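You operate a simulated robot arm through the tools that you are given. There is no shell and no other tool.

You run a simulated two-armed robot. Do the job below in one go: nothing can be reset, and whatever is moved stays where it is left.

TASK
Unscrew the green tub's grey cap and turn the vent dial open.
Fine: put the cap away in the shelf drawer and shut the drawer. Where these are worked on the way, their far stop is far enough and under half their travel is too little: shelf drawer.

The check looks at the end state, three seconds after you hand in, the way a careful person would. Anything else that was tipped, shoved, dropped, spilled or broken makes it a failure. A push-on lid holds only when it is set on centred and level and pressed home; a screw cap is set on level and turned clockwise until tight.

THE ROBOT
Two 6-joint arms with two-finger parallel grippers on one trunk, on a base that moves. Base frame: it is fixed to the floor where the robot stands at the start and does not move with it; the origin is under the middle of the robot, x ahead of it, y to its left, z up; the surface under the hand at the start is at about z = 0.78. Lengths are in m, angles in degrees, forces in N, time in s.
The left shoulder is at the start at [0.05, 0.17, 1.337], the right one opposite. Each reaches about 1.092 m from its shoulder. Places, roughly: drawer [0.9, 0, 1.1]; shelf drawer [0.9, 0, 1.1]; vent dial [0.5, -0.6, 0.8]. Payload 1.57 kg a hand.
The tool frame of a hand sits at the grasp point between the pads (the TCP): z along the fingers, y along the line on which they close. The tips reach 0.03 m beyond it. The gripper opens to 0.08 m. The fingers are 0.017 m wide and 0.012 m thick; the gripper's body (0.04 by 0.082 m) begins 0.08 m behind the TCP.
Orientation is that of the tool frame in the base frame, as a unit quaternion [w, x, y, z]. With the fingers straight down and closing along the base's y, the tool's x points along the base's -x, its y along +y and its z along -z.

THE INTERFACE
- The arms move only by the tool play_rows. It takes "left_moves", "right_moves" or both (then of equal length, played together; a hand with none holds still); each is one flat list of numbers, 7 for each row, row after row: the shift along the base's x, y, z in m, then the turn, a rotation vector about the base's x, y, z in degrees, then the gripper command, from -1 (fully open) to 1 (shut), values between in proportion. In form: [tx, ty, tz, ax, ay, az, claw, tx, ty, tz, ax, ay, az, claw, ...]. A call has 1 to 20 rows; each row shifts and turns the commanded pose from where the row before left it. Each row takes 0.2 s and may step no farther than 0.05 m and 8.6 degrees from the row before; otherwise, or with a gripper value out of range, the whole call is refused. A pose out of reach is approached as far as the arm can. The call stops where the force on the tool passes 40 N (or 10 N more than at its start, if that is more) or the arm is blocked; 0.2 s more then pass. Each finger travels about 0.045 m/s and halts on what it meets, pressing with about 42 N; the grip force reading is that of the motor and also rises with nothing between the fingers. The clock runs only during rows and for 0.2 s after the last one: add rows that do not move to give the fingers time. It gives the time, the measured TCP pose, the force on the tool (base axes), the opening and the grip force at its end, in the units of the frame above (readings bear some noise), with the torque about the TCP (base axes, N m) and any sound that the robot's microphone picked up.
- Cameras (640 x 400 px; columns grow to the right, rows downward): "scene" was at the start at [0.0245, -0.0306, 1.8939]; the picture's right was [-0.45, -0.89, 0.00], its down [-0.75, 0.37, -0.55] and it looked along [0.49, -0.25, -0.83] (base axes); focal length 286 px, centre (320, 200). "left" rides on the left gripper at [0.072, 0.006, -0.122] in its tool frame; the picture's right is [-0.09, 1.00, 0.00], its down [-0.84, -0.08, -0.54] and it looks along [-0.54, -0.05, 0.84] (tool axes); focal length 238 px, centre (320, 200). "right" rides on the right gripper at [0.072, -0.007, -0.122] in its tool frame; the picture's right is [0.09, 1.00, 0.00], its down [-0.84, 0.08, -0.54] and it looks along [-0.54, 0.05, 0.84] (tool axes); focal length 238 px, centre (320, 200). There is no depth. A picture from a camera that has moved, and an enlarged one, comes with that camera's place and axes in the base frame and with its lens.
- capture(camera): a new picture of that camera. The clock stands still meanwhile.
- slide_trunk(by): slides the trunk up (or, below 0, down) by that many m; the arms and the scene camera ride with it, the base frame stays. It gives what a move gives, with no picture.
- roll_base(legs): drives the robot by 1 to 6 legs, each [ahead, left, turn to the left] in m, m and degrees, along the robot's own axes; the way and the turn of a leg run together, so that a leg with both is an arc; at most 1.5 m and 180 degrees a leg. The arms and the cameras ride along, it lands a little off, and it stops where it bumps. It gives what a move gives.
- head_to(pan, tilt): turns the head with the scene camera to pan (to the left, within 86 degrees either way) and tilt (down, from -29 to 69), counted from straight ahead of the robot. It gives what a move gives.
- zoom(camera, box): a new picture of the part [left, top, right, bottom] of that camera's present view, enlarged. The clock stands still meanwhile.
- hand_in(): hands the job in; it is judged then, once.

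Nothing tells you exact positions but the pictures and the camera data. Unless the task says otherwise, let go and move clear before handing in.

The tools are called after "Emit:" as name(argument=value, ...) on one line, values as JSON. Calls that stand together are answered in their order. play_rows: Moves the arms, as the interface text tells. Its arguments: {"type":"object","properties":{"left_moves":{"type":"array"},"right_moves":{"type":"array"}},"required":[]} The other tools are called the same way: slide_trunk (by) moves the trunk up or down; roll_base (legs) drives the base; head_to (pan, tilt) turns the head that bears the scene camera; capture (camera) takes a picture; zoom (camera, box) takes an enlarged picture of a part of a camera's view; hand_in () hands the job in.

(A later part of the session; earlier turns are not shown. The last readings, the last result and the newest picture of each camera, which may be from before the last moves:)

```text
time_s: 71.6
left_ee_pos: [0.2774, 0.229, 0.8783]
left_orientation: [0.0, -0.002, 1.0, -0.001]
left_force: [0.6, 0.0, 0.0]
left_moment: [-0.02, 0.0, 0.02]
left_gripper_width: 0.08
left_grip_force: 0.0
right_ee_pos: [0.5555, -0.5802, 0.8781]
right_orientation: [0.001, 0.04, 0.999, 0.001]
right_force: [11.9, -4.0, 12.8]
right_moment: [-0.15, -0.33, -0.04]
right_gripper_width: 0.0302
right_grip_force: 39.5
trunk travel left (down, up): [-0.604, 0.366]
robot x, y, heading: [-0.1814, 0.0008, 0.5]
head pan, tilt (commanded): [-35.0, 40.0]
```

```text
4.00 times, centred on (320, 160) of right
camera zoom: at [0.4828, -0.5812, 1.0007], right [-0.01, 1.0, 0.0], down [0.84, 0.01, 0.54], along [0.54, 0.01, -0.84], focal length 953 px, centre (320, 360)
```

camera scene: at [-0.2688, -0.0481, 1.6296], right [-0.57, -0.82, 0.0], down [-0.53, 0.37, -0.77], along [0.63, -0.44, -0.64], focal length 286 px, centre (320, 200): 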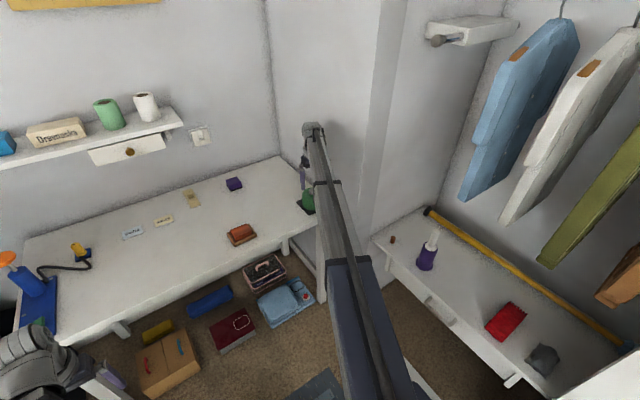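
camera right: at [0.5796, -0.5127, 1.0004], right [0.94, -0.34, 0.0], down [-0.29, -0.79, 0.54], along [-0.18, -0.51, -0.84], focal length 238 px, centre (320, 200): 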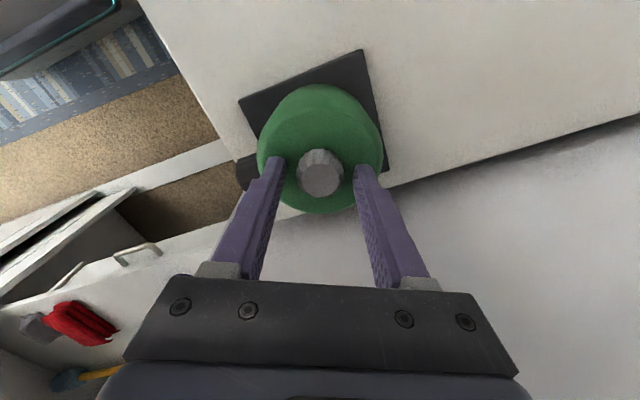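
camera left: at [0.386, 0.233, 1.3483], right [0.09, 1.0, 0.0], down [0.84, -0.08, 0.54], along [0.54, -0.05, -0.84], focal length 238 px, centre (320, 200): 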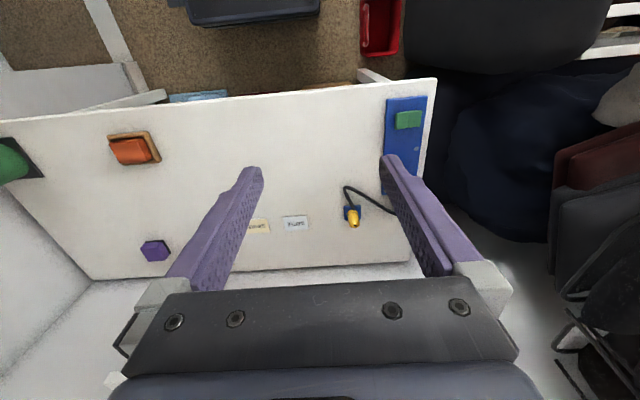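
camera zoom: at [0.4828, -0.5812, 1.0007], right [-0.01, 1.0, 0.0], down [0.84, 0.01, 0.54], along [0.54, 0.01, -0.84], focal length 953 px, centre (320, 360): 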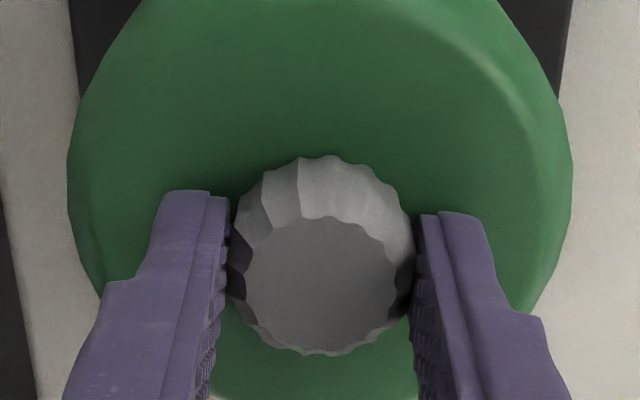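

About 250° turned so far, with slight upward push as the thread lifts. Continue: finish the stroke, open, raise 2 mm, swing back.

Emit:
play_rows(right_moves=[0, 0, 0, 0, 0, 8.5, 1, 0, 0, 0, 0, 0, 8.5, 1, 0, 0, 0, 0, 0, 8.5, 1, 0, 0, 0, 0, 0, 8.5, 1, 0, 0, 0, 0, 0, 8.5, 1])

Emit:
capture(camera="right")

```text
time_s: 72.8
left_ee_pos: [0.2775, 0.2278, 0.8801]
left_orientation: [0.0, -0.001, 1.0, -0.001]
left_force: [0.3, 0.9, 0.0]
left_moment: [0.07, -0.02, 0.02]
left_gripper_width: 0.0798
left_grip_force: 0.1
right_ee_pos: [0.5546, -0.5802, 0.8785]
right_orientation: [0.001, -0.325, 0.946, 0.0]
right_force: [16.1, -7.8, 17.5]
right_moment: [-0.21, -0.47, -0.02]
right_gripper_width: 0.0299
right_grip_force: 39.6
trunk travel left (down, up): [-0.604, 0.366]
robot x, y, heading: [-0.1797, 0.0002, 0.4]
head pan, tilt (commanded): [-35.0, 40.0]
```

```text
taken
camera right: at [0.5024, -0.6295, 1.0008], right [-0.68, 0.73, 0.0], down [0.61, 0.57, 0.54], along [0.4, 0.37, -0.84], focal length 238 px, centre (320, 200)
```

right: 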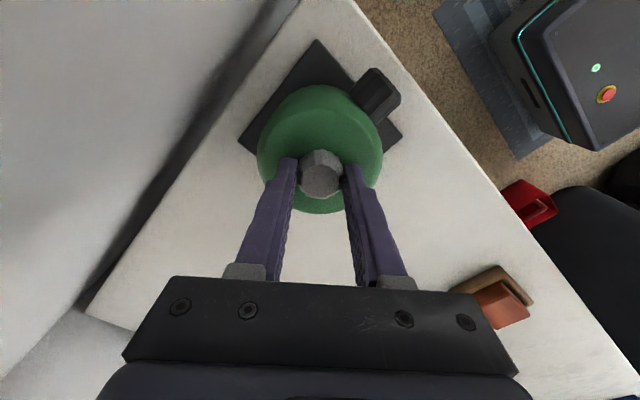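

Emit:
slide_trunk(by=0.002)

Emit:
play_rows(right_moves=[0, 0, 0, 0, 0, 0, -0.15, 0, 0, 0, 0, 0, 0, -0.15, 0, 0, 0, 0, 0, -8.5, -0.15, 0, 0, 0, 0, 0, -8.5, -0.15, 0, 0, 0, 0, 0, -8.5, -0.15, 0, 0, 0, 0, 0, -8.5, -0.15, 0, 0, 0, 0, 0, -8.5, -0.15, 0, 0, 0, 0, 0, -8.5, -0.15, 0, 0, 0, 0, 0, -8.5, -0.15, 0, 0, 0, 0, 0, -8.5, -0.15, 0, 0, 0, 0, 0, -8.5, -0.15, 0, 0, 0, 0, 0, -8.5, -0.15, 0, 0, 0, 0, 0, -8.5, -0.15, 0, 0, 0, 0, 0, -8.5, -0.15, 0, 0, 0, 0, 0, -8.5, -0.15, 0, 0, 0, 0, 0, -8.5, -0.15, 0, 0, 0, 0, 0, -8.5, -0.15, 0, 0, 0, 0, 0, -8.5, -0.15, 0, 0, 0, 0, 0, -8.5, -0.15, 0, 0, 0, 0, 0, -8.5, -0.15])

Emit:
zoom(camera="right", box=[240, 110, 400, 210])

```text
time_s: 73.3
left_ee_pos: [0.2786, 0.2283, 0.8801]
left_orientation: [0.001, -0.002, 1.0, 0.0]
left_force: [0.3, -0.2, -0.9]
left_moment: [0.01, 0.01, -0.01]
left_gripper_width: 0.08
left_grip_force: 0.1
right_ee_pos: [0.5555, -0.5803, 0.88]
right_orientation: [0.0, -0.323, 0.946, 0.002]
right_force: [12.1, -4.2, -2.8]
right_moment: [-0.13, -0.34, 0.0]
right_gripper_width: 0.0297
right_grip_force: 39.4
trunk travel left (down, up): [-0.606, 0.364]
robot x, y, heading: [-0.1766, -0.0004, 0.3]
head pan, tilt (commanded): [-35.0, 40.0]
```

```text
time_s: 77.5
left_ee_pos: [0.2775, 0.2274, 0.8815]
left_orientation: [0.0, -0.002, 1.0, -0.001]
left_force: [0.1, 0.5, -0.1]
left_moment: [0.01, 0.02, -0.04]
left_gripper_width: 0.0802
left_grip_force: 0.1
right_ee_pos: [0.5568, -0.5808, 0.8805]
right_orientation: [0.001, 0.845, 0.534, 0.001]
right_force: [0.0, -0.2, -0.5]
right_moment: [-0.02, -0.03, -0.02]
right_gripper_width: 0.0464
right_grip_force: 0.1
trunk travel left (down, up): [-0.606, 0.364]
robot x, y, heading: [-0.1791, -0.0029, 0.1]
head pan, tilt (commanded): [-35.0, 40.0]
```

```text
4.00 times, centred on (320, 160) of right
camera zoom: at [0.5794, -0.5117, 1.0024], right [0.94, -0.34, 0.0], down [-0.29, -0.79, 0.54], along [-0.19, -0.51, -0.84], focal length 953 px, centre (320, 360)
```

zoom: 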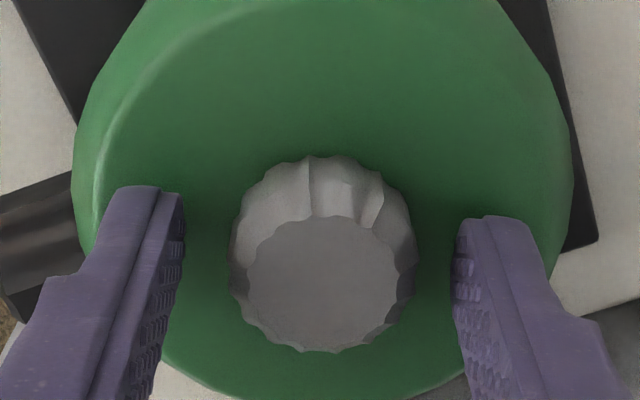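

Emit:
play_rows(right_moves=[0, 0, 0, 0, 0, -8.5, -0.15, 0, 0, 0, 0, 0, -8.5, -0.15, 0, 0, 0, 0, 0, 0, 0.5, 0, 0, 0, 0, 0, 0, 1, 0, 0, 0, 0, 0, 0, 1, 0, 0, 0, 0, 0, 8.5, 1, 0, 0, 0, 0, 0, 8.5, 1, 0, 0, 0, 0, 0, 8.5, 1, 0, 0, 0, 0, 0, 8.5, 1, 0, 0, 0, 0, 0, 8.5, 1, 0, 0, 0, 0, 0, 8.5, 1, 0, 0, 0, 0, 0, 8.5, 1, 0, 0, 0, 0, 0, 8.5, 1, 0, 0, 0, 0, 0, 8.5, 1, 0, 0, 0, 0, 0, 8.5, 1, 0, 0, 0, 0, 0, 8.5, 1, 0, 0, 0, 0, 0, 8.5, 1, 0, 0, 0, 0, 0, 8.5, 1, 0, 0, 0, 0, 0, 8.5, 1, 0, 0, 0, 0, 0, 8.5, 1])

Emit:
zoom(camera="right", box=[240, 110, 400, 210])

```text
time_s: 81.7
left_ee_pos: [0.2781, 0.2275, 0.8804]
left_orientation: [0.0, -0.002, 1.0, -0.001]
left_force: [0.1, -0.2, 0.1]
left_moment: [0.02, -0.01, -0.01]
left_gripper_width: 0.0801
left_grip_force: 0.0
right_ee_pos: [0.5559, -0.5815, 0.8818]
right_orientation: [0.001, 0.041, 0.999, 0.002]
right_force: [15.7, -6.0, 14.5]
right_moment: [-0.2, -0.4, -0.03]
right_gripper_width: 0.0307
right_grip_force: 39.9
trunk travel left (down, up): [-0.606, 0.364]
robot x, y, heading: [-0.1795, 0.0003, 0.2]
head pan, tilt (commanded): [-35.0, 40.0]
```

```text
4.00 times, centred on (320, 160) of right
camera zoom: at [0.4826, -0.581, 1.0026], right [-0.01, 1.0, 0.0], down [0.84, 0.01, 0.54], along [0.54, 0.01, -0.84], focal length 953 px, centre (320, 360)
```

zoom: 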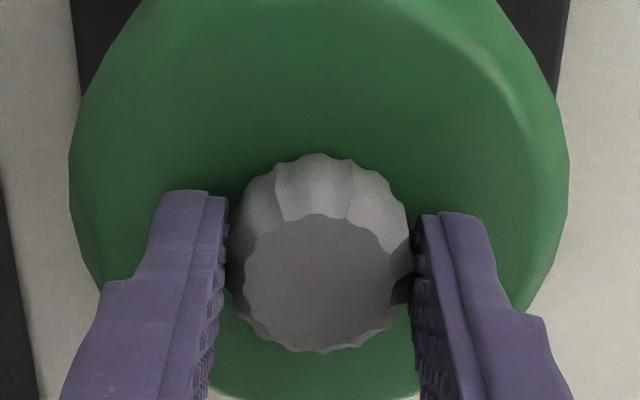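

About 420° turned. I'll finish this stroke and then raise slightly to test whether the cap is free.

Emit:
play_rows(right_moves=[0, 0, 0, 0, 0, 8.5, 1, 0, 0, 0, 0, 0, 8.5, 1, 0, 0, 0, 0, 0, 8.5, 1, 0, 0, 0, 0, 0, 8.5, 1, 0, 0, 0, 0, 0, 8.5, 1])

Emit:
slide_trunk(by=0.003)

Emit:
zoom(camera="right", box=[240, 110, 400, 210])

```text
time_s: 82.9
left_ee_pos: [0.2772, 0.2297, 0.8812]
left_orientation: [0.0, -0.002, 1.0, -0.001]
left_force: [-0.1, -0.1, 0.5]
left_moment: [0.01, 0.0, -0.02]
left_gripper_width: 0.0801
left_grip_force: 0.1
right_ee_pos: [0.5554, -0.5804, 0.8818]
right_orientation: [0.001, -0.325, 0.946, 0.0]
right_force: [17.5, -9.7, 18.3]
right_moment: [-0.28, -0.52, -0.02]
right_gripper_width: 0.0302
right_grip_force: 40.1
trunk travel left (down, up): [-0.606, 0.364]
robot x, y, heading: [-0.1796, -0.001, 0.0]
head pan, tilt (commanded): [-35.0, 40.0]
```

```text
time_s: 83.4
left_ee_pos: [0.2782, 0.2263, 0.8831]
left_orientation: [-0.001, -0.002, 1.0, 0.0]
left_force: [-0.2, 0.1, 0.3]
left_moment: [0.02, 0.02, -0.01]
left_gripper_width: 0.0799
left_grip_force: 0.1
right_ee_pos: [0.5558, -0.5804, 0.8825]
right_orientation: [0.0, -0.324, 0.946, 0.003]
right_force: [12.4, -4.9, -10.6]
right_moment: [-0.16, -0.35, -0.03]
right_gripper_width: 0.0307
right_grip_force: 39.6
trunk travel left (down, up): [-0.609, 0.361]
robot x, y, heading: [-0.1842, -0.0012, 0.2]
head pan, tilt (commanded): [-35.0, 40.0]
```

```text
4.00 times, centred on (320, 160) of right
camera zoom: at [0.5025, -0.6298, 1.0033], right [-0.68, 0.73, 0.0], down [0.62, 0.57, 0.54], along [0.39, 0.37, -0.84], focal length 953 px, centre (320, 360)
```

zoom: 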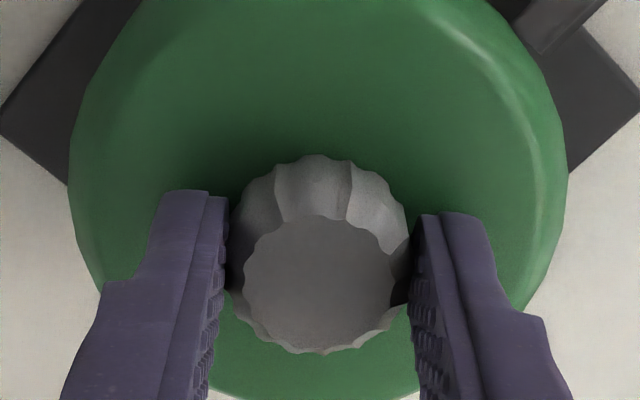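

Still on the thread (force goes negative when lifted), so more turns are needed. Another stroke.

Emit:
play_rows(right_moves=[0, 0, 0, 0, 0, 0, -0.15, 0, 0, 0, 0, 0, 0, -0.15, 0, 0, 0, 0, 0, -8.5, -0.15, 0, 0, 0, 0, 0, -8.5, -0.15, 0, 0, 0, 0, 0, -8.5, -0.15, 0, 0, 0, 0, 0, -8.5, -0.15, 0, 0, 0, 0, 0, -8.5, -0.15, 0, 0, 0, 0, 0, -8.5, -0.15, 0, 0, 0, 0, 0, -8.5, -0.15, 0, 0, 0, 0, 0, -8.5, -0.15, 0, 0, 0, 0, 0, -8.5, -0.15, 0, 0, 0, 0, 0, -8.5, -0.15, 0, 0, 0, 0, 0, -8.5, -0.15, 0, 0, 0, 0, 0, -8.5, -0.15, 0, 0, 0, 0, 0, -8.5, -0.15, 0, 0, 0, 0, 0, -8.5, -0.15, 0, 0, 0, 0, 0, -8.5, -0.15, 0, 0, 0, 0, 0, -8.5, -0.15, 0, 0, 0, 0, 0, -8.5, -0.15, 0, 0, 0, 0, 0, -8.5, -0.15])

Emit:
zoom(camera="right", box=[240, 110, 400, 210])

```text
time_s: 87.6
left_ee_pos: [0.2777, 0.2274, 0.8833]
left_orientation: [0.0, -0.002, 1.0, 0.0]
left_force: [-0.3, -0.3, 1.1]
left_moment: [0.02, 0.0, -0.03]
left_gripper_width: 0.0798
left_grip_force: 0.1
right_ee_pos: [0.5552, -0.5809, 0.8845]
right_orientation: [0.001, 0.846, 0.534, 0.001]
right_force: [-0.3, -0.3, -0.4]
right_moment: [0.05, -0.03, 0.02]
right_gripper_width: 0.0463
right_grip_force: 0.0
trunk travel left (down, up): [-0.609, 0.361]
robot x, y, heading: [-0.1801, 0.0014, 0.5]
head pan, tilt (commanded): [-35.0, 40.0]
```

```text
4.00 times, centred on (320, 160) of right
camera zoom: at [0.5783, -0.5108, 1.0055], right [0.94, -0.34, 0.0], down [-0.29, -0.79, 0.54], along [-0.19, -0.51, -0.84], focal length 953 px, centre (320, 360)
```

zoom: 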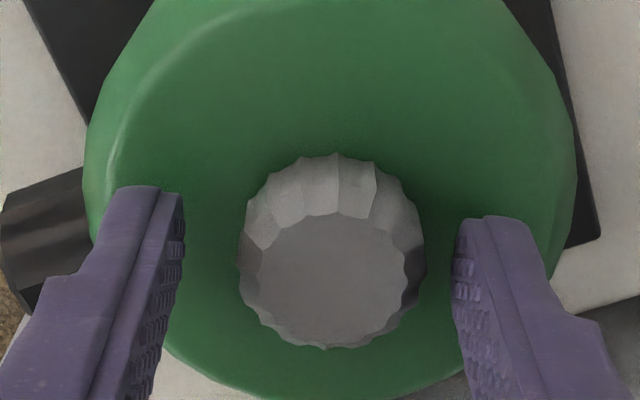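

The cap sits about 2 mm off between the fingers; I'll re-centre (+1.2, -1.9 mm) and do the next stroke.

Emit:
play_rows(right_moves=[0.0006, -0.001, 0, 0, 0, -8.5, -0.15, 0.0006, -0.0009, 0, 0, 0, -8.5, -0.15, 0, 0, 0, 0, 0, 0, 0.5, 0, 0, 0, 0, 0, 0, 1, 0, 0, 0, 0, 0, 0, 1, 0, 0, 0, 0, 0, 8.5, 1, 0, 0, 0, 0, 0, 8.5, 1, 0, 0, 0, 0, 0, 8.5, 1, 0, 0, 0, 0, 0, 8.5, 1, 0, 0, 0, 0, 0, 8.5, 1, 0, 0, 0, 0, 0, 8.5, 1, 0, 0, 0, 0, 0, 8.5, 1, 0, 0, 0, 0, 0, 8.5, 1, 0, 0, 0, 0, 0, 8.5, 1, 0, 0, 0, 0, 0, 8.5, 1, 0, 0, 0, 0, 0, 8.5, 1, 0, 0, 0, 0, 0, 8.5, 1, 0, 0, 0, 0, 0, 8.5, 1, 0, 0, 0, 0, 0, 8.5, 1, 0, 0, 0, 0, 0, 8.5, 1])

Emit:
zoom(camera="right", box=[240, 110, 400, 210])

```text
time_s: 91.8
left_ee_pos: [0.2779, 0.2291, 0.8845]
left_orientation: [0.0, -0.003, 1.0, -0.001]
left_force: [0.1, -0.1, -0.3]
left_moment: [0.04, -0.01, 0.01]
left_gripper_width: 0.0798
left_grip_force: 0.1
right_ee_pos: [0.5556, -0.5813, 0.885]
right_orientation: [0.0, 0.04, 0.999, 0.0]
right_force: [17.6, 2.0, 13.3]
right_moment: [-0.01, -0.56, 0.0]
right_gripper_width: 0.0301
right_grip_force: 39.8
trunk travel left (down, up): [-0.609, 0.361]
robot x, y, heading: [-0.179, 0.0016, 0.3]
head pan, tilt (commanded): [-35.0, 40.0]
```

```text
4.00 times, centred on (320, 160) of right
camera zoom: at [0.4834, -0.5815, 1.0057], right [-0.01, 1.0, 0.0], down [0.84, 0.01, 0.54], along [0.54, 0.01, -0.84], focal length 953 px, centre (320, 360)
```

zoom: 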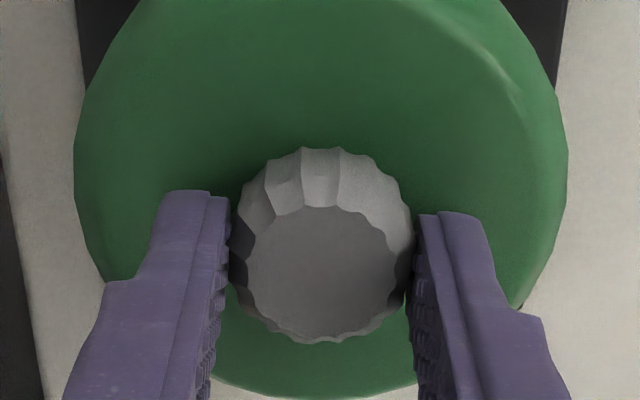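

Emit:
play_rows(right_moves=[0, 0, 0, 0, 0, 8.5, 1, 0, 0, 0, 0, 0, 8.5, 1, 0, 0, 0, 0, 0, 8.5, 1, 0, 0, 0, 0, 0, 8.5, 1, 0, 0, 0, 0, 0, 8.5, 1])

Emit:
slide_trunk(by=0.003)

Emit:
zoom(camera="right", box=[240, 110, 400, 210])

```text
time_s: 93.0
left_ee_pos: [0.2783, 0.2285, 0.8837]
left_orientation: [0.0, -0.002, 1.0, 0.0]
left_force: [0.2, -0.1, -0.2]
left_moment: [0.0, 0.0, -0.05]
left_gripper_width: 0.0799
left_grip_force: 0.0
right_ee_pos: [0.5532, -0.5823, 0.8844]
right_orientation: [-0.001, -0.324, 0.946, 0.001]
right_force: [7.8, 3.1, 9.5]
right_moment: [0.09, -0.3, -0.02]
right_gripper_width: 0.0289
right_grip_force: 39.0
trunk travel left (down, up): [-0.609, 0.361]
robot x, y, heading: [-0.1798, -0.0033, 0.2]
head pan, tilt (commanded): [-35.0, 40.0]
```

```text
time_s: 93.5
left_ee_pos: [0.279, 0.2272, 0.886]
left_orientation: [-0.001, -0.001, 1.0, 0.0]
left_force: [0.7, 0.3, -0.2]
left_moment: [-0.05, -0.01, -0.01]
left_gripper_width: 0.0799
left_grip_force: 0.1
right_ee_pos: [0.5539, -0.5827, 0.8851]
right_orientation: [-0.001, -0.323, 0.946, 0.002]
right_force: [-4.2, 7.9, -24.7]
right_moment: [0.21, 0.15, -0.02]
right_gripper_width: 0.0286
right_grip_force: 38.7
trunk travel left (down, up): [-0.612, 0.358]
robot x, y, heading: [-0.1794, 0.0009, 0.3]
head pan, tilt (commanded): [-35.0, 40.0]
```

```text
4.00 times, centred on (320, 160) of right
camera zoom: at [0.502, -0.6312, 1.0067], right [-0.68, 0.73, 0.01], down [0.62, 0.57, 0.54], along [0.39, 0.37, -0.84], focal length 953 px, centre (320, 360)
```

zoom: 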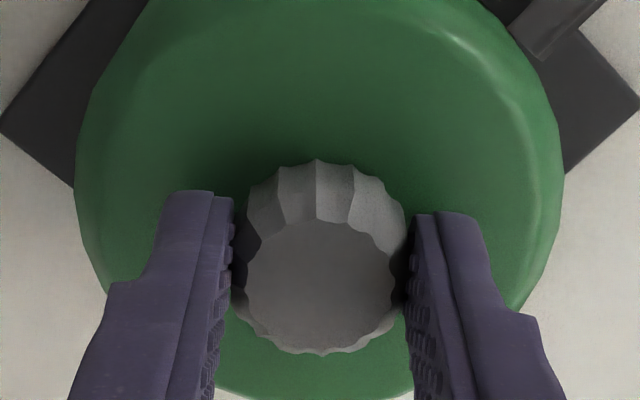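

The cap has risen about 6 mm over ~630°, still threaded. Regrasp and continue with re-centring.

Emit:
play_rows(right_moves=[0, 0, 0, 0, 0, 0, -0.15, 0, 0, 0, 0, 0, 0, -0.15, 0, 0, 0, 0, 0, -8.5, -0.15, 0, 0, 0, 0, 0, -8.5, -0.15, 0, 0, 0, 0, 0, -8.5, -0.15, 0, 0, 0, 0, 0, -8.5, -0.15, 0, 0, 0, 0, 0, -8.5, -0.15, 0, 0, 0, 0, 0, -8.5, -0.15, 0, 0, 0, 0, 0, -8.5, -0.15, 0, 0, 0, 0, 0, -8.5, -0.15, 0, 0, 0, 0, 0, -8.5, -0.15, 0, 0, 0, 0, 0, -8.5, -0.15, 0, 0, 0, 0, 0, -8.5, -0.15, 0, 0, 0, 0, 0, -8.5, -0.15, 0, 0, 0, 0, 0, -8.5, -0.15, 0, 0, 0, 0, 0, -8.5, -0.15, 0, 0, 0, 0, 0, -8.5, -0.15, 0, 0, 0, 0, 0, -8.5, -0.15, 0, 0, 0, 0, 0, -8.5, -0.15, 0, 0, 0, 0, 0, -8.5, -0.15])

Emit:
zoom(camera="right", box=[240, 110, 400, 210])

```text
time_s: 97.7
left_ee_pos: [0.2773, 0.2292, 0.887]
left_orientation: [0.001, -0.002, 1.0, -0.001]
left_force: [-0.6, 1.0, 0.3]
left_moment: [0.0, -0.01, -0.02]
left_gripper_width: 0.0801
left_grip_force: 0.0
right_ee_pos: [0.5553, -0.5828, 0.8864]
right_orientation: [0.002, 0.845, 0.534, 0.001]
right_force: [-0.3, 0.4, -0.3]
right_moment: [0.0, 0.05, -0.01]
right_gripper_width: 0.0461
right_grip_force: 0.0
trunk travel left (down, up): [-0.612, 0.358]
robot x, y, heading: [-0.1825, -0.0021, 0.3]
head pan, tilt (commanded): [-35.0, 40.0]
```

```text
4.00 times, centred on (320, 160) of right
camera zoom: at [0.579, -0.5137, 1.0084], right [0.94, -0.34, 0.0], down [-0.29, -0.79, 0.54], along [-0.18, -0.51, -0.84], focal length 953 px, centre (320, 360)
```

zoom: 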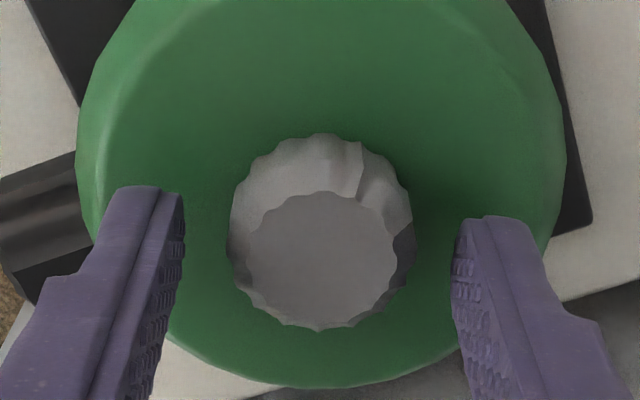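

Emit:
slide_trunk(by=-0.003)

Emit:
play_rows(right_moves=[0.0003, 0.0005, 0, 0, 0, -8.5, -0.15, 0.0002, 0.0005, 0, 0, 0, -8.5, -0.15, 0, 0, 0, 0, 0, 0, 0.5, 0, 0, 0, 0, 0, 0, 1, 0, 0, 0, 0, 0, 0, 1, 0, 0, 0, 0, 0, 8.5, 1, 0, 0, 0, 0, 0, 8.5, 1, 0, 0, 0, 0, 0, 8.5, 1, 0, 0, 0, 0, 0, 8.5, 1, 0, 0, 0, 0, 0, 8.5, 1, 0, 0, 0, 0, 0, 8.5, 1, 0, 0, 0, 0, 0, 8.5, 1, 0, 0, 0, 0, 0, 8.5, 1, 0, 0, 0, 0, 0, 8.5, 1, 0, 0, 0, 0, 0, 8.5, 1, 0, 0, 0, 0, 0, 8.5, 1, 0, 0, 0, 0, 0, 8.5, 1, 0, 0, 0, 0, 0, 8.5, 1, 0, 0, 0, 0, 0, 8.5, 1, 0, 0, 0, 0, 0, 8.5, 1])

Emit:
zoom(camera="right", box=[240, 110, 400, 210])

```text
time_s: 98.2
left_ee_pos: [0.2783, 0.2288, 0.8847]
left_orientation: [0.0, -0.001, 1.0, -0.001]
left_force: [-0.9, 1.0, 0.8]
left_moment: [0.02, 0.04, 0.0]
left_gripper_width: 0.0799
left_grip_force: 0.1
right_ee_pos: [0.5546, -0.5824, 0.8842]
right_orientation: [0.002, 0.845, 0.535, 0.001]
right_force: [0.1, 0.7, 0.6]
right_moment: [-0.05, 0.03, 0.0]
right_gripper_width: 0.0461
right_grip_force: 0.1
trunk travel left (down, up): [-0.609, 0.361]
robot x, y, heading: [-0.1782, 0.0033, 0.3]
head pan, tilt (commanded): [-35.0, 40.0]
```

```text
time_s: 102.4
left_ee_pos: [0.2779, 0.2285, 0.8846]
left_orientation: [0.001, -0.001, 1.0, -0.001]
left_force: [-0.2, -0.5, 0.1]
left_moment: [0.03, 0.0, -0.04]
left_gripper_width: 0.0799
left_grip_force: 0.0
right_ee_pos: [0.554, -0.5811, 0.8841]
right_orientation: [0.0, 0.041, 0.999, 0.001]
right_force: [7.8, -3.3, 10.0]
right_moment: [-0.15, -0.19, -0.02]
right_gripper_width: 0.0286
right_grip_force: 38.6
trunk travel left (down, up): [-0.609, 0.361]
robot x, y, heading: [-0.1791, 0.0013, 0.2]
head pan, tilt (commanded): [-35.0, 40.0]
```

```text
4.00 times, centred on (320, 160) of right
camera zoom: at [0.4823, -0.5811, 1.0058], right [-0.01, 1.0, 0.0], down [0.84, 0.01, 0.54], along [0.54, 0.01, -0.84], focal length 953 px, centre (320, 360)
```

zoom: 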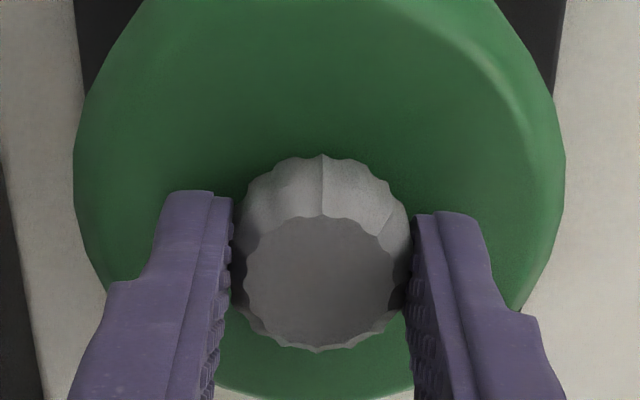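

Emit:
play_rows(right_moves=[0, 0, 0, 0, 0, 8.5, 1, 0, 0, 0, 0, 0, 8.5, 1, 0, 0, 0, 0, 0, 8.5, 1, 0, 0, 0, 0, 0, 8.5, 1, 0, 0, 0, 0, 0, 8.5, 1])

Emit:
slide_trunk(by=0.003)

Emit:
zoom(camera="right", box=[240, 110, 400, 210])

```text
time_s: 103.6
left_ee_pos: [0.2782, 0.2293, 0.8834]
left_orientation: [0.0, -0.002, 1.0, -0.001]
left_force: [0.5, 0.0, 0.1]
left_moment: [0.0, 0.03, 0.01]
left_gripper_width: 0.0799
left_grip_force: 0.0
right_ee_pos: [0.5544, -0.5814, 0.8847]
right_orientation: [0.0, -0.325, 0.946, 0.0]
right_force: [7.9, -4.3, 11.5]
right_moment: [-0.13, -0.28, -0.05]
right_gripper_width: 0.0284
right_grip_force: 38.7
trunk travel left (down, up): [-0.609, 0.361]
robot x, y, heading: [-0.1791, 0.0002, 0.3]
head pan, tilt (commanded): [-35.0, 40.0]
```

```text
time_s: 104.2
left_ee_pos: [0.2787, 0.2282, 0.8855]
left_orientation: [-0.001, -0.002, 1.0, 0.0]
left_force: [-1.1, -0.8, 0.4]
left_moment: [0.02, -0.02, -0.01]
left_gripper_width: 0.0798
left_grip_force: 0.1
right_ee_pos: [0.5557, -0.5816, 0.8842]
right_orientation: [-0.001, -0.323, 0.946, 0.004]
right_force: [1.6, 1.3, -17.6]
right_moment: [-0.01, -0.06, 0.0]
right_gripper_width: 0.0287
right_grip_force: 38.7
trunk travel left (down, up): [-0.612, 0.358]
robot x, y, heading: [-0.1813, -0.001, 0.5]
head pan, tilt (commanded): [-35.0, 40.0]
```

```text
4.00 times, centred on (320, 160) of right
camera zoom: at [0.5026, -0.6304, 1.0066], right [-0.68, 0.73, 0.01], down [0.62, 0.57, 0.54], along [0.39, 0.37, -0.84], focal length 953 px, centre (320, 360)
```

zoom: 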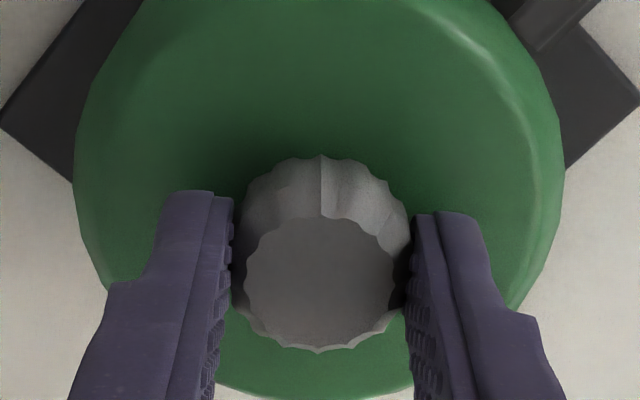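

Emit:
play_rows(right_moves=[0, 0, 0, 0, 0, 0, -0.15, 0, 0, 0, 0, 0, 0, -0.15, 0, 0, 0, 0, 0, -8.5, -0.15, 0, 0, 0, 0, 0, -8.5, -0.15, 0, 0, 0, 0, 0, -8.5, -0.15, 0, 0, 0, 0, 0, -8.5, -0.15, 0, 0, 0, 0, 0, -8.5, -0.15, 0, 0, 0, 0, 0, -8.5, -0.15, 0, 0, 0, 0, 0, -8.5, -0.15, 0, 0, 0, 0, 0, -8.5, -0.15, 0, 0, 0, 0, 0, -8.5, -0.15, 0, 0, 0, 0, 0, -8.5, -0.15, 0, 0, 0, 0, 0, -8.5, -0.15, 0, 0, 0, 0, 0, -8.5, -0.15, 0, 0, 0, 0, 0, -8.5, -0.15, 0, 0, 0, 0, 0, -8.5, -0.15, 0, 0, 0, 0, 0, -8.5, -0.15, 0, 0, 0, 0, 0, -8.5, -0.15, 0, 0, 0, 0, 0, -8.5, -0.15, 0, 0, 0, 0, 0, -8.5, -0.15])

Emit:
slide_trunk(by=-0.001)

Emit:
zoom(camera="right", box=[240, 110, 400, 210])

```text
time_s: 108.4
left_ee_pos: [0.2787, 0.2291, 0.8868]
left_orientation: [0.0, -0.001, 1.0, -0.001]
left_force: [-0.2, 0.3, -0.5]
left_moment: [0.01, -0.03, 0.01]
left_gripper_width: 0.0799
left_grip_force: 0.0
right_ee_pos: [0.5547, -0.581, 0.8877]
right_orientation: [0.001, 0.845, 0.534, 0.001]
right_force: [0.4, -0.9, 0.6]
right_moment: [0.0, 0.03, 0.0]
right_gripper_width: 0.0462
right_grip_force: 0.1
trunk travel left (down, up): [-0.612, 0.358]
robot x, y, heading: [-0.1801, 0.0014, 0.1]
head pan, tilt (commanded): [-35.0, 40.0]
```

```text
time_s: 108.9
left_ee_pos: [0.2771, 0.2286, 0.886]
left_orientation: [0.0, -0.002, 1.0, -0.001]
left_force: [-0.1, -0.8, -0.7]
left_moment: [-0.04, -0.01, -0.03]
left_gripper_width: 0.0802
left_grip_force: 0.1
right_ee_pos: [0.5551, -0.5809, 0.8866]
right_orientation: [0.002, 0.844, 0.536, 0.0]
right_force: [-0.1, -0.2, -0.3]
right_moment: [-0.01, -0.01, 0.0]
right_gripper_width: 0.0462
right_grip_force: 0.0
trunk travel left (down, up): [-0.611, 0.359]
robot x, y, heading: [-0.1825, 0.0001, 0.4]
head pan, tilt (commanded): [-35.0, 40.0]
```

```text
4.00 times, centred on (320, 160) of right
camera zoom: at [0.579, -0.5122, 1.0075], right [0.94, -0.34, 0.0], down [-0.29, -0.79, 0.54], along [-0.18, -0.51, -0.84], focal length 953 px, centre (320, 360)
```

zoom: 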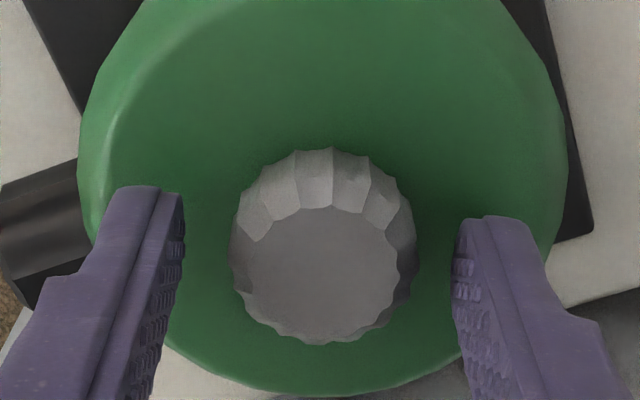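

Emit:
play_rows(right_moves=[0.0002, 0, 0, 0, 0, -8.5, -0.15, 0.0002, 0, 0, 0, 0, -8.5, -0.15, 0, 0, 0, 0, 0, 0, 0.5, 0, 0, 0, 0, 0, 0, 1, 0, 0, 0, 0, 0, 0, 1, 0, 0, 0, 0, 0, 8.5, 1, 0, 0, 0, 0, 0, 8.5, 1, 0, 0, 0, 0, 0, 8.5, 1, 0, 0, 0, 0, 0, 8.5, 1, 0, 0, 0, 0, 0, 8.5, 1, 0, 0, 0, 0, 0, 8.5, 1, 0, 0, 0, 0, 0, 8.5, 1, 0, 0, 0, 0, 0, 8.5, 1, 0, 0, 0, 0, 0, 8.5, 1, 0, 0, 0, 0, 0, 8.5, 1, 0, 0, 0, 0, 0, 8.5, 1, 0, 0, 0, 0, 0, 8.5, 1, 0, 0, 0, 0, 0, 8.5, 1, 0, 0, 0, 0, 0, 8.5, 1, 0, 0, 0, 0, 0, 8.5, 1])

Emit:
zoom(camera="right", box=[240, 110, 400, 210])

```text
time_s: 113.1
left_ee_pos: [0.2774, 0.2283, 0.8858]
left_orientation: [0.001, -0.002, 1.0, -0.001]
left_force: [0.5, 0.2, -0.4]
left_moment: [-0.04, 0.02, 0.02]
left_gripper_width: 0.0797
left_grip_force: 0.1
right_ee_pos: [0.5559, -0.5819, 0.8861]
right_orientation: [0.001, 0.039, 0.999, 0.002]
right_force: [11.1, -4.2, 12.1]
right_moment: [-0.16, -0.35, -0.02]
right_gripper_width: 0.0296
right_grip_force: 39.4
trunk travel left (down, up): [-0.611, 0.359]
robot x, y, heading: [-0.1814, -0.0023, 0.2]
head pan, tilt (commanded): [-35.0, 40.0]
```

```text
4.00 times, centred on (320, 160) of right
camera zoom: at [0.4829, -0.5812, 1.0077], right [-0.01, 1.0, 0.0], down [0.84, 0.01, 0.54], along [0.54, 0.01, -0.84], focal length 953 px, centre (320, 360)
```

zoom: 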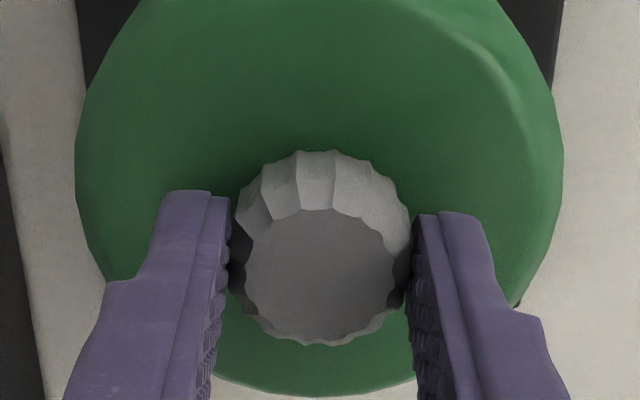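

Emit:
play_rows(right_moves=[0, 0, 0, 0, 0, 8.5, 1, 0, 0, 0, 0, 0, 8.5, 1, 0, 0, 0, 0, 0, 8.5, 1, 0, 0, 0, 0, 0, 8.5, 1, 0, 0, 0, 0, 0, 8.5, 1])

Emit:
slide_trunk(by=0.003)

Emit:
zoom(camera="right", box=[240, 110, 400, 210])

```text
time_s: 114.3
left_ee_pos: [0.277, 0.2284, 0.8849]
left_orientation: [0.0, -0.001, 1.0, -0.001]
left_force: [0.8, -0.5, -0.5]
left_moment: [-0.02, 0.0, -0.03]
left_gripper_width: 0.08
left_grip_force: 0.1
right_ee_pos: [0.5564, -0.58, 0.8867]
right_orientation: [0.0, -0.325, 0.946, 0.001]
right_force: [13.0, -4.6, 15.8]
right_moment: [-0.15, -0.39, -0.01]
right_gripper_width: 0.0297
right_grip_force: 39.4
trunk travel left (down, up): [-0.611, 0.359]
robot x, y, heading: [-0.1795, -0.0011, 0.2]
head pan, tilt (commanded): [-35.0, 40.0]
```

```text
time_s: 114.8
left_ee_pos: [0.2791, 0.2285, 0.8882]
left_orientation: [0.0, -0.002, 1.0, -0.001]
left_force: [0.4, 0.2, 0.5]
left_moment: [0.04, 0.01, 0.01]
left_gripper_width: 0.08
left_grip_force: 0.0
right_ee_pos: [0.5564, -0.5806, 0.8872]
right_orientation: [0.0, -0.323, 0.947, 0.003]
right_force: [5.6, 0.9, -15.7]
right_moment: [-0.02, -0.2, -0.01]
right_gripper_width: 0.0299
right_grip_force: 39.6
trunk travel left (down, up): [-0.614, 0.356]
robot x, y, heading: [-0.1758, 0.0027, 0.5]
head pan, tilt (commanded): [-35.0, 40.0]
```

```text
4.00 times, centred on (320, 160) of right
camera zoom: at [0.503, -0.6299, 1.0085], right [-0.68, 0.73, 0.01], down [0.62, 0.57, 0.54], along [0.39, 0.37, -0.84], focal length 953 px, centre (320, 360)
```

zoom: 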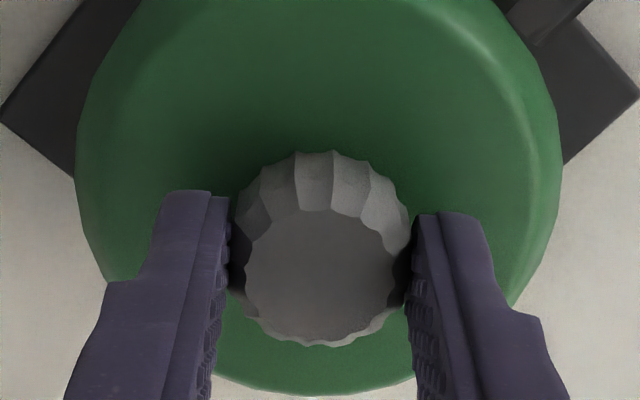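

Still threaded after ~970°, cap risen about 7–8 mm. Another stroke.

Emit:
play_rows(right_moves=[0, 0, 0, 0, 0, 0, -0.15, 0, 0, 0, 0, 0, 0, -0.15, 0, 0, 0, 0, 0, -8.5, -0.15, 0, 0, 0, 0, 0, -8.5, -0.15, 0, 0, 0, 0, 0, -8.5, -0.15, 0, 0, 0, 0, 0, -8.5, -0.15, 0, 0, 0, 0, 0, -8.5, -0.15, 0, 0, 0, 0, 0, -8.5, -0.15, 0, 0, 0, 0, 0, -8.5, -0.15, 0, 0, 0, 0, 0, -8.5, -0.15, 0, 0, 0, 0, 0, -8.5, -0.15, 0, 0, 0, 0, 0, -8.5, -0.15, 0, 0, 0, 0, 0, -8.5, -0.15, 0, 0, 0, 0, 0, -8.5, -0.15, 0, 0, 0, 0, 0, -8.5, -0.15, 0, 0, 0, 0, 0, -8.5, -0.15, 0, 0, 0, 0, 0, -8.5, -0.15, 0, 0, 0, 0, 0, -8.5, -0.15, 0, 0, 0, 0, 0, -8.5, -0.15, 0, 0, 0, 0, 0, -8.5, -0.15])

Emit:
zoom(camera="right", box=[240, 110, 400, 210])

```text
time_s: 119.0
left_ee_pos: [0.2778, 0.2273, 0.888]
left_orientation: [0.001, -0.002, 1.0, -0.001]
left_force: [0.4, 0.9, 0.3]
left_moment: [0.01, 0.0, 0.01]
left_gripper_width: 0.0799
left_grip_force: 0.1
right_ee_pos: [0.5546, -0.5805, 0.8882]
right_orientation: [0.002, 0.846, 0.534, 0.001]
right_force: [0.6, -0.5, 0.3]
right_moment: [0.01, 0.02, 0.02]
right_gripper_width: 0.046
right_grip_force: 0.0
trunk travel left (down, up): [-0.614, 0.356]
robot x, y, heading: [-0.1767, -0.0042, 0.4]
head pan, tilt (commanded): [-35.0, 40.0]
```

```text
4.00 times, centred on (320, 160) of right
camera zoom: at [0.5795, -0.5122, 1.0104], right [0.94, -0.35, 0.0], down [-0.29, -0.79, 0.54], along [-0.19, -0.51, -0.84], focal length 953 px, centre (320, 360)
```

zoom: 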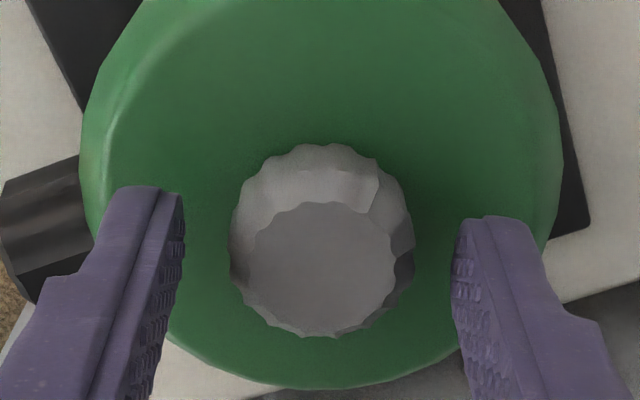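

Emit:
play_rows(right_moves=[0.0002, 0, 0, 0, 0, -8.5, -0.15, 0.0002, 0, 0, 0, 0, -8.5, -0.15, 0, 0, 0, 0, 0, 0, 0.5, 0, 0, 0, 0, 0, 0, 1, 0, 0, 0, 0, 0, 0, 1, 0, 0, 0, 0, 0, 8.5, 1, 0, 0, 0, 0, 0, 8.5, 1, 0, 0, 0, 0, 0, 8.5, 1, 0, 0, 0, 0, 0, 8.5, 1, 0, 0, 0, 0, 0, 8.5, 1, 0, 0, 0, 0, 0, 8.5, 1, 0, 0, 0, 0, 0, 8.5, 1, 0, 0, 0, 0, 0, 8.5, 1, 0, 0, 0, 0, 0, 8.5, 1, 0, 0, 0, 0, 0, 8.5, 1, 0, 0, 0, 0, 0, 8.5, 1, 0, 0, 0, 0, 0, 8.5, 1, 0, 0, 0, 0, 0, 8.5, 1, 0, 0, 0, 0, 0, 8.5, 1, 0, 0, 0, 0, 0, 8.5, 1])

Emit:
play_rows(right_moves=[0, 0, 0, 0, 0, 8.5, 1, 0, 0, 0, 0, 0, 8.5, 1, 0, 0, 0, 0, 0, 8.5, 1, 0, 0, 0, 0, 0, 8.5, 1, 0, 0, 0, 0, 0, 8.5, 1])

Emit:
slide_trunk(by=0.003)

Emit:
zoom(camera="right", box=[240, 110, 400, 210])

```text
time_s: 123.2
left_ee_pos: [0.2779, 0.2289, 0.8892]
left_orientation: [0.0, -0.002, 1.0, 0.0]
left_force: [-0.2, 0.6, 0.8]
left_moment: [0.01, -0.01, 0.02]
left_gripper_width: 0.08
left_grip_force: 0.1
right_ee_pos: [0.5555, -0.5804, 0.8891]
right_orientation: [0.0, 0.041, 0.999, 0.0]
right_force: [2.0, -3.0, 7.5]
right_moment: [-0.15, -0.07, -0.03]
right_gripper_width: 0.0306
right_grip_force: 39.7
trunk travel left (down, up): [-0.614, 0.356]
robot x, y, heading: [-0.1818, 0.0005, 0.2]
head pan, tilt (commanded): [-35.0, 40.0]
```

```text
time_s: 124.4
left_ee_pos: [0.2774, 0.2277, 0.8887]
left_orientation: [0.001, -0.002, 1.0, -0.001]
left_force: [0.2, 0.3, 0.5]
left_moment: [0.02, -0.03, -0.01]
left_gripper_width: 0.08
left_grip_force: 0.0
right_ee_pos: [0.5544, -0.5815, 0.8895]
right_orientation: [0.0, -0.326, 0.945, 0.001]
right_force: [3.0, -5.5, 11.4]
right_moment: [-0.19, -0.08, -0.04]
right_gripper_width: 0.0302
right_grip_force: 39.4
trunk travel left (down, up): [-0.614, 0.356]
robot x, y, heading: [-0.1801, 0.0025, 0.4]
head pan, tilt (commanded): [-35.0, 40.0]
```

```text
time_s: 124.9
left_ee_pos: [0.2792, 0.2271, 0.8906]
left_orientation: [0.0, -0.001, 1.0, 0.0]
left_force: [0.6, 0.7, 0.3]
left_moment: [-0.01, -0.02, 0.0]
left_gripper_width: 0.0801
left_grip_force: 0.1
right_ee_pos: [0.5562, -0.5818, 0.89]
right_orientation: [-0.001, -0.323, 0.946, 0.003]
right_force: [-5.6, -0.5, -18.6]
right_moment: [-0.07, 0.16, 0.02]
right_gripper_width: 0.0306
right_grip_force: 39.4
trunk travel left (down, up): [-0.617, 0.353]
robot x, y, heading: [-0.1813, -0.0016, 0.3]
head pan, tilt (commanded): [-35.0, 40.0]
```

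```text
4.00 times, centred on (320, 160) of right
camera zoom: at [0.5028, -0.6302, 1.0117], right [-0.68, 0.73, 0.01], down [0.62, 0.57, 0.54], along [0.39, 0.37, -0.84], focal length 953 px, centre (320, 360)
```

zoom: 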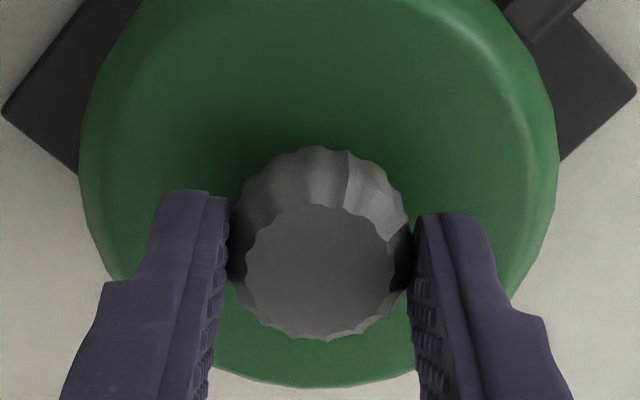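

Emit:
play_rows(right_moves=[0, 0, 0, 0, 0, 0, -0.15, 0, 0, 0, 0, 0, 0, -0.15, 0, 0, 0, 0, 0, -8.5, -0.15, 0, 0, 0, 0, 0, -8.5, -0.15, 0, 0, 0, 0, 0, -8.5, -0.15, 0, 0, 0, 0, 0, -8.5, -0.15, 0, 0, 0, 0, 0, -8.5, -0.15, 0, 0, 0, 0, 0, -8.5, -0.15, 0, 0, 0, 0, 0, -8.5, -0.15, 0, 0, 0, 0, 0, -8.5, -0.15, 0, 0, 0, 0, 0, -8.5, -0.15, 0, 0, 0, 0, 0, -8.5, -0.15, 0, 0, 0, 0, 0, -8.5, -0.15, 0, 0, 0, 0, 0, -8.5, -0.15, 0, 0, 0, 0, 0, -8.5, -0.15, 0, 0, 0, 0, 0, -8.5, -0.15, 0, 0, 0, 0, 0, -8.5, -0.15, 0, 0, 0, 0, 0, -8.5, -0.15, 0, 0, 0, 0, 0, -8.5, -0.15, 0, 0, 0, 0, 0, -8.5, -0.15])

Emit:
slide_trunk(by=-0.002)

Emit:
zoom(camera="right", box=[240, 110, 400, 210])

```text
time_s: 129.1
left_ee_pos: [0.2777, 0.2283, 0.8919]
left_orientation: [0.0, -0.002, 1.0, -0.001]
left_force: [-0.1, -0.4, -0.3]
left_moment: [-0.02, 0.02, 0.01]
left_gripper_width: 0.0802
left_grip_force: 0.0
right_ee_pos: [0.5569, -0.5804, 0.8912]
right_orientation: [0.001, 0.845, 0.534, 0.001]
right_force: [0.5, 0.0, 0.5]
right_moment: [-0.01, 0.01, -0.02]
right_gripper_width: 0.046
right_grip_force: 0.1
trunk travel left (down, up): [-0.617, 0.353]
robot x, y, heading: [-0.1788, -0.0007, 0.2]
head pan, tilt (commanded): [-35.0, 40.0]
```

```text
time_s: 129.6
left_ee_pos: [0.2778, 0.2283, 0.8904]
left_orientation: [0.0, -0.001, 1.0, -0.001]
left_force: [0.7, 0.7, -0.7]
left_moment: [-0.01, -0.02, 0.01]
left_gripper_width: 0.0801
left_grip_force: 0.1
right_ee_pos: [0.5551, -0.5808, 0.8894]
right_orientation: [0.001, 0.845, 0.535, 0.001]
right_force: [-0.7, 0.0, 0.2]
right_moment: [0.01, 0.02, 0.0]
right_gripper_width: 0.0458
right_grip_force: 0.2
trunk travel left (down, up): [-0.615, 0.355]
robot x, y, heading: [-0.1787, -0.0021, 0.3]
head pan, tilt (commanded): [-35.0, 40.0]
```

```text
4.00 times, centred on (320, 160) of right
camera zoom: at [0.5795, -0.5115, 1.0115], right [0.94, -0.34, 0.0], down [-0.29, -0.79, 0.54], along [-0.18, -0.51, -0.84], focal length 953 px, centre (320, 360)
```

zoom: 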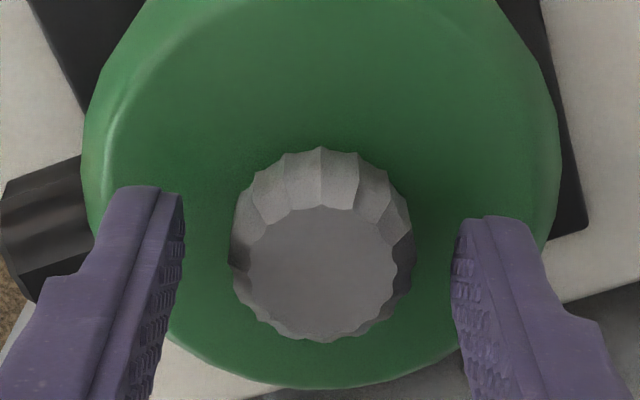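

Emit:
play_rows(right_moves=[0, 0, 0, 0, 0, -8.5, -0.15, 0, 0, 0, 0, 0, -8.5, -0.15, 0, 0, 0, 0, 0, 0, 0.5, 0, 0, 0, 0, 0, 0, 1, 0, 0, 0, 0, 0, 0, 1, 0, 0, 0, 0, 0, 8.5, 1, 0, 0, 0, 0, 0, 8.5, 1, 0, 0, 0, 0, 0, 8.5, 1, 0, 0, 0, 0, 0, 8.5, 1, 0, 0, 0, 0, 0, 8.5, 1, 0, 0, 0, 0, 0, 8.5, 1, 0, 0, 0, 0, 0, 8.5, 1, 0, 0, 0, 0, 0, 8.5, 1, 0, 0, 0, 0, 0, 8.5, 1, 0, 0, 0, 0, 0, 8.5, 1, 0, 0, 0, 0, 0, 8.5, 1, 0, 0, 0, 0, 0, 8.5, 1, 0, 0, 0, 0, 0, 8.5, 1, 0, 0, 0, 0, 0, 8.5, 1, 0, 0, 0, 0, 0, 8.5, 1])

Emit:
play_rows(right_moves=[0, 0, 0, 0, 0, 8.5, 1, 0, 0, 0, 0, 0, 8.5, 1, 0, 0, 0, 0, 0, 8.5, 1, 0, 0, 0, 0, 0, 8.5, 1, 0, 0, 0, 0, 0, 8.5, 1])

Emit:
slide_trunk(by=0.003)

Emit:
zoom(camera="right", box=[240, 110, 400, 210])

```text
time_s: 133.8
left_ee_pos: [0.277, 0.2283, 0.8908]
left_orientation: [-0.001, -0.002, 1.0, 0.001]
left_force: [-0.2, 0.1, -0.3]
left_moment: [-0.01, 0.03, 0.02]
left_gripper_width: 0.0799
left_grip_force: 0.1
right_ee_pos: [0.5553, -0.5814, 0.891]
right_orientation: [0.0, 0.041, 0.999, 0.001]
right_force: [4.1, -10.3, 9.5]
right_moment: [-0.36, -0.16, -0.02]
right_gripper_width: 0.0302
right_grip_force: 39.8
trunk travel left (down, up): [-0.615, 0.355]
robot x, y, heading: [-0.1797, -0.0001, 0.3]
head pan, tilt (commanded): [-35.0, 40.0]
```

```text
time_s: 135.0
left_ee_pos: [0.2765, 0.2287, 0.89]
left_orientation: [0.0, -0.002, 1.0, 0.0]
left_force: [0.0, -1.1, -0.4]
left_moment: [0.01, -0.02, -0.02]
left_gripper_width: 0.08
left_grip_force: 0.2
right_ee_pos: [0.5556, -0.5812, 0.89]
right_orientation: [-0.001, -0.325, 0.946, 0.001]
right_force: [2.6, -11.1, 9.4]
right_moment: [-0.36, -0.08, -0.05]
right_gripper_width: 0.0304
right_grip_force: 39.7
trunk travel left (down, up): [-0.615, 0.355]
robot x, y, heading: [-0.1799, -0.0012, 0.1]
head pan, tilt (commanded): [-35.0, 40.0]
```

```text
time_s: 135.6
left_ee_pos: [0.2773, 0.2289, 0.8942]
left_orientation: [0.001, -0.002, 1.0, 0.0]
left_force: [0.4, 0.3, -0.1]
left_moment: [-0.01, -0.02, -0.01]
left_gripper_width: 0.0797
left_grip_force: 0.1
right_ee_pos: [0.5556, -0.5784, 0.8936]
right_orientation: [-0.001, -0.324, 0.946, 0.002]
right_force: [0.0, -0.2, -0.6]
right_moment: [0.01, -0.02, 0.0]
right_gripper_width: 0.0303
right_grip_force: 39.5
trunk travel left (down, up): [-0.618, 0.352]
robot x, y, heading: [-0.1814, -0.0009, 0.5]
head pan, tilt (commanded): [-35.0, 40.0]
```

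```text
4.00 times, centred on (320, 160) of right
camera zoom: at [0.5031, -0.6274, 1.0143], right [-0.68, 0.73, 0.0], down [0.61, 0.57, 0.54], along [0.39, 0.37, -0.84], focal length 953 px, centre (320, 360)
```

zoom: 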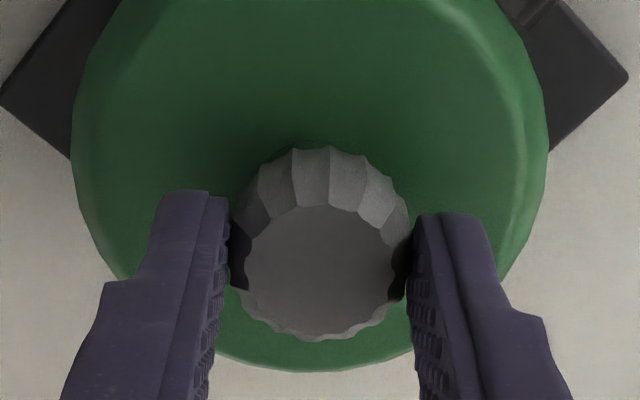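

All forces vanished on lifting, so the cap is free. I'll raise the trunk and check that the cap comes along.

Emit:
slide_trunk(by=0.05)

Emit:
capture(camera="right")

```text
time_s: 136.5
left_ee_pos: [0.2785, 0.2274, 0.9427]
left_orientation: [0.0, -0.003, 1.0, -0.001]
left_force: [0.2, 0.4, -0.4]
left_moment: [0.01, 0.05, -0.01]
left_gripper_width: 0.0803
left_grip_force: 0.1
right_ee_pos: [0.555, -0.58, 0.943]
right_orientation: [0.0, -0.323, 0.946, 0.002]
right_force: [0.0, -0.4, 0.6]
right_moment: [0.01, 0.01, -0.01]
right_gripper_width: 0.0304
right_grip_force: 39.4
trunk travel left (down, up): [-0.668, 0.302]
robot x, y, heading: [-0.1828, -0.0006, 0.4]
head pan, tilt (commanded): [-35.0, 40.0]
```

```text
taken
camera right: at [0.5029, -0.6291, 1.0643], right [-0.68, 0.73, 0.0], down [0.62, 0.57, 0.54], along [0.4, 0.37, -0.84], focal length 238 px, centre (320, 200)
```

right: 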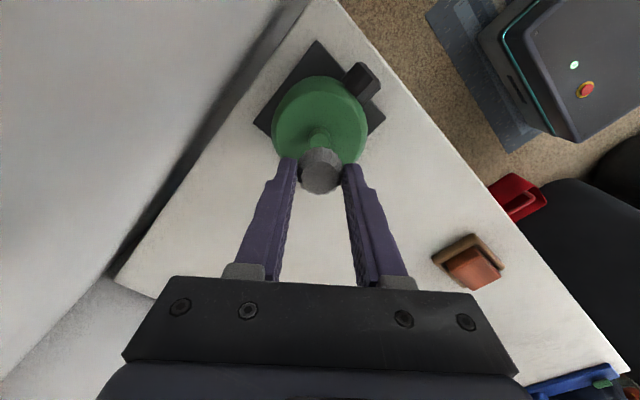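

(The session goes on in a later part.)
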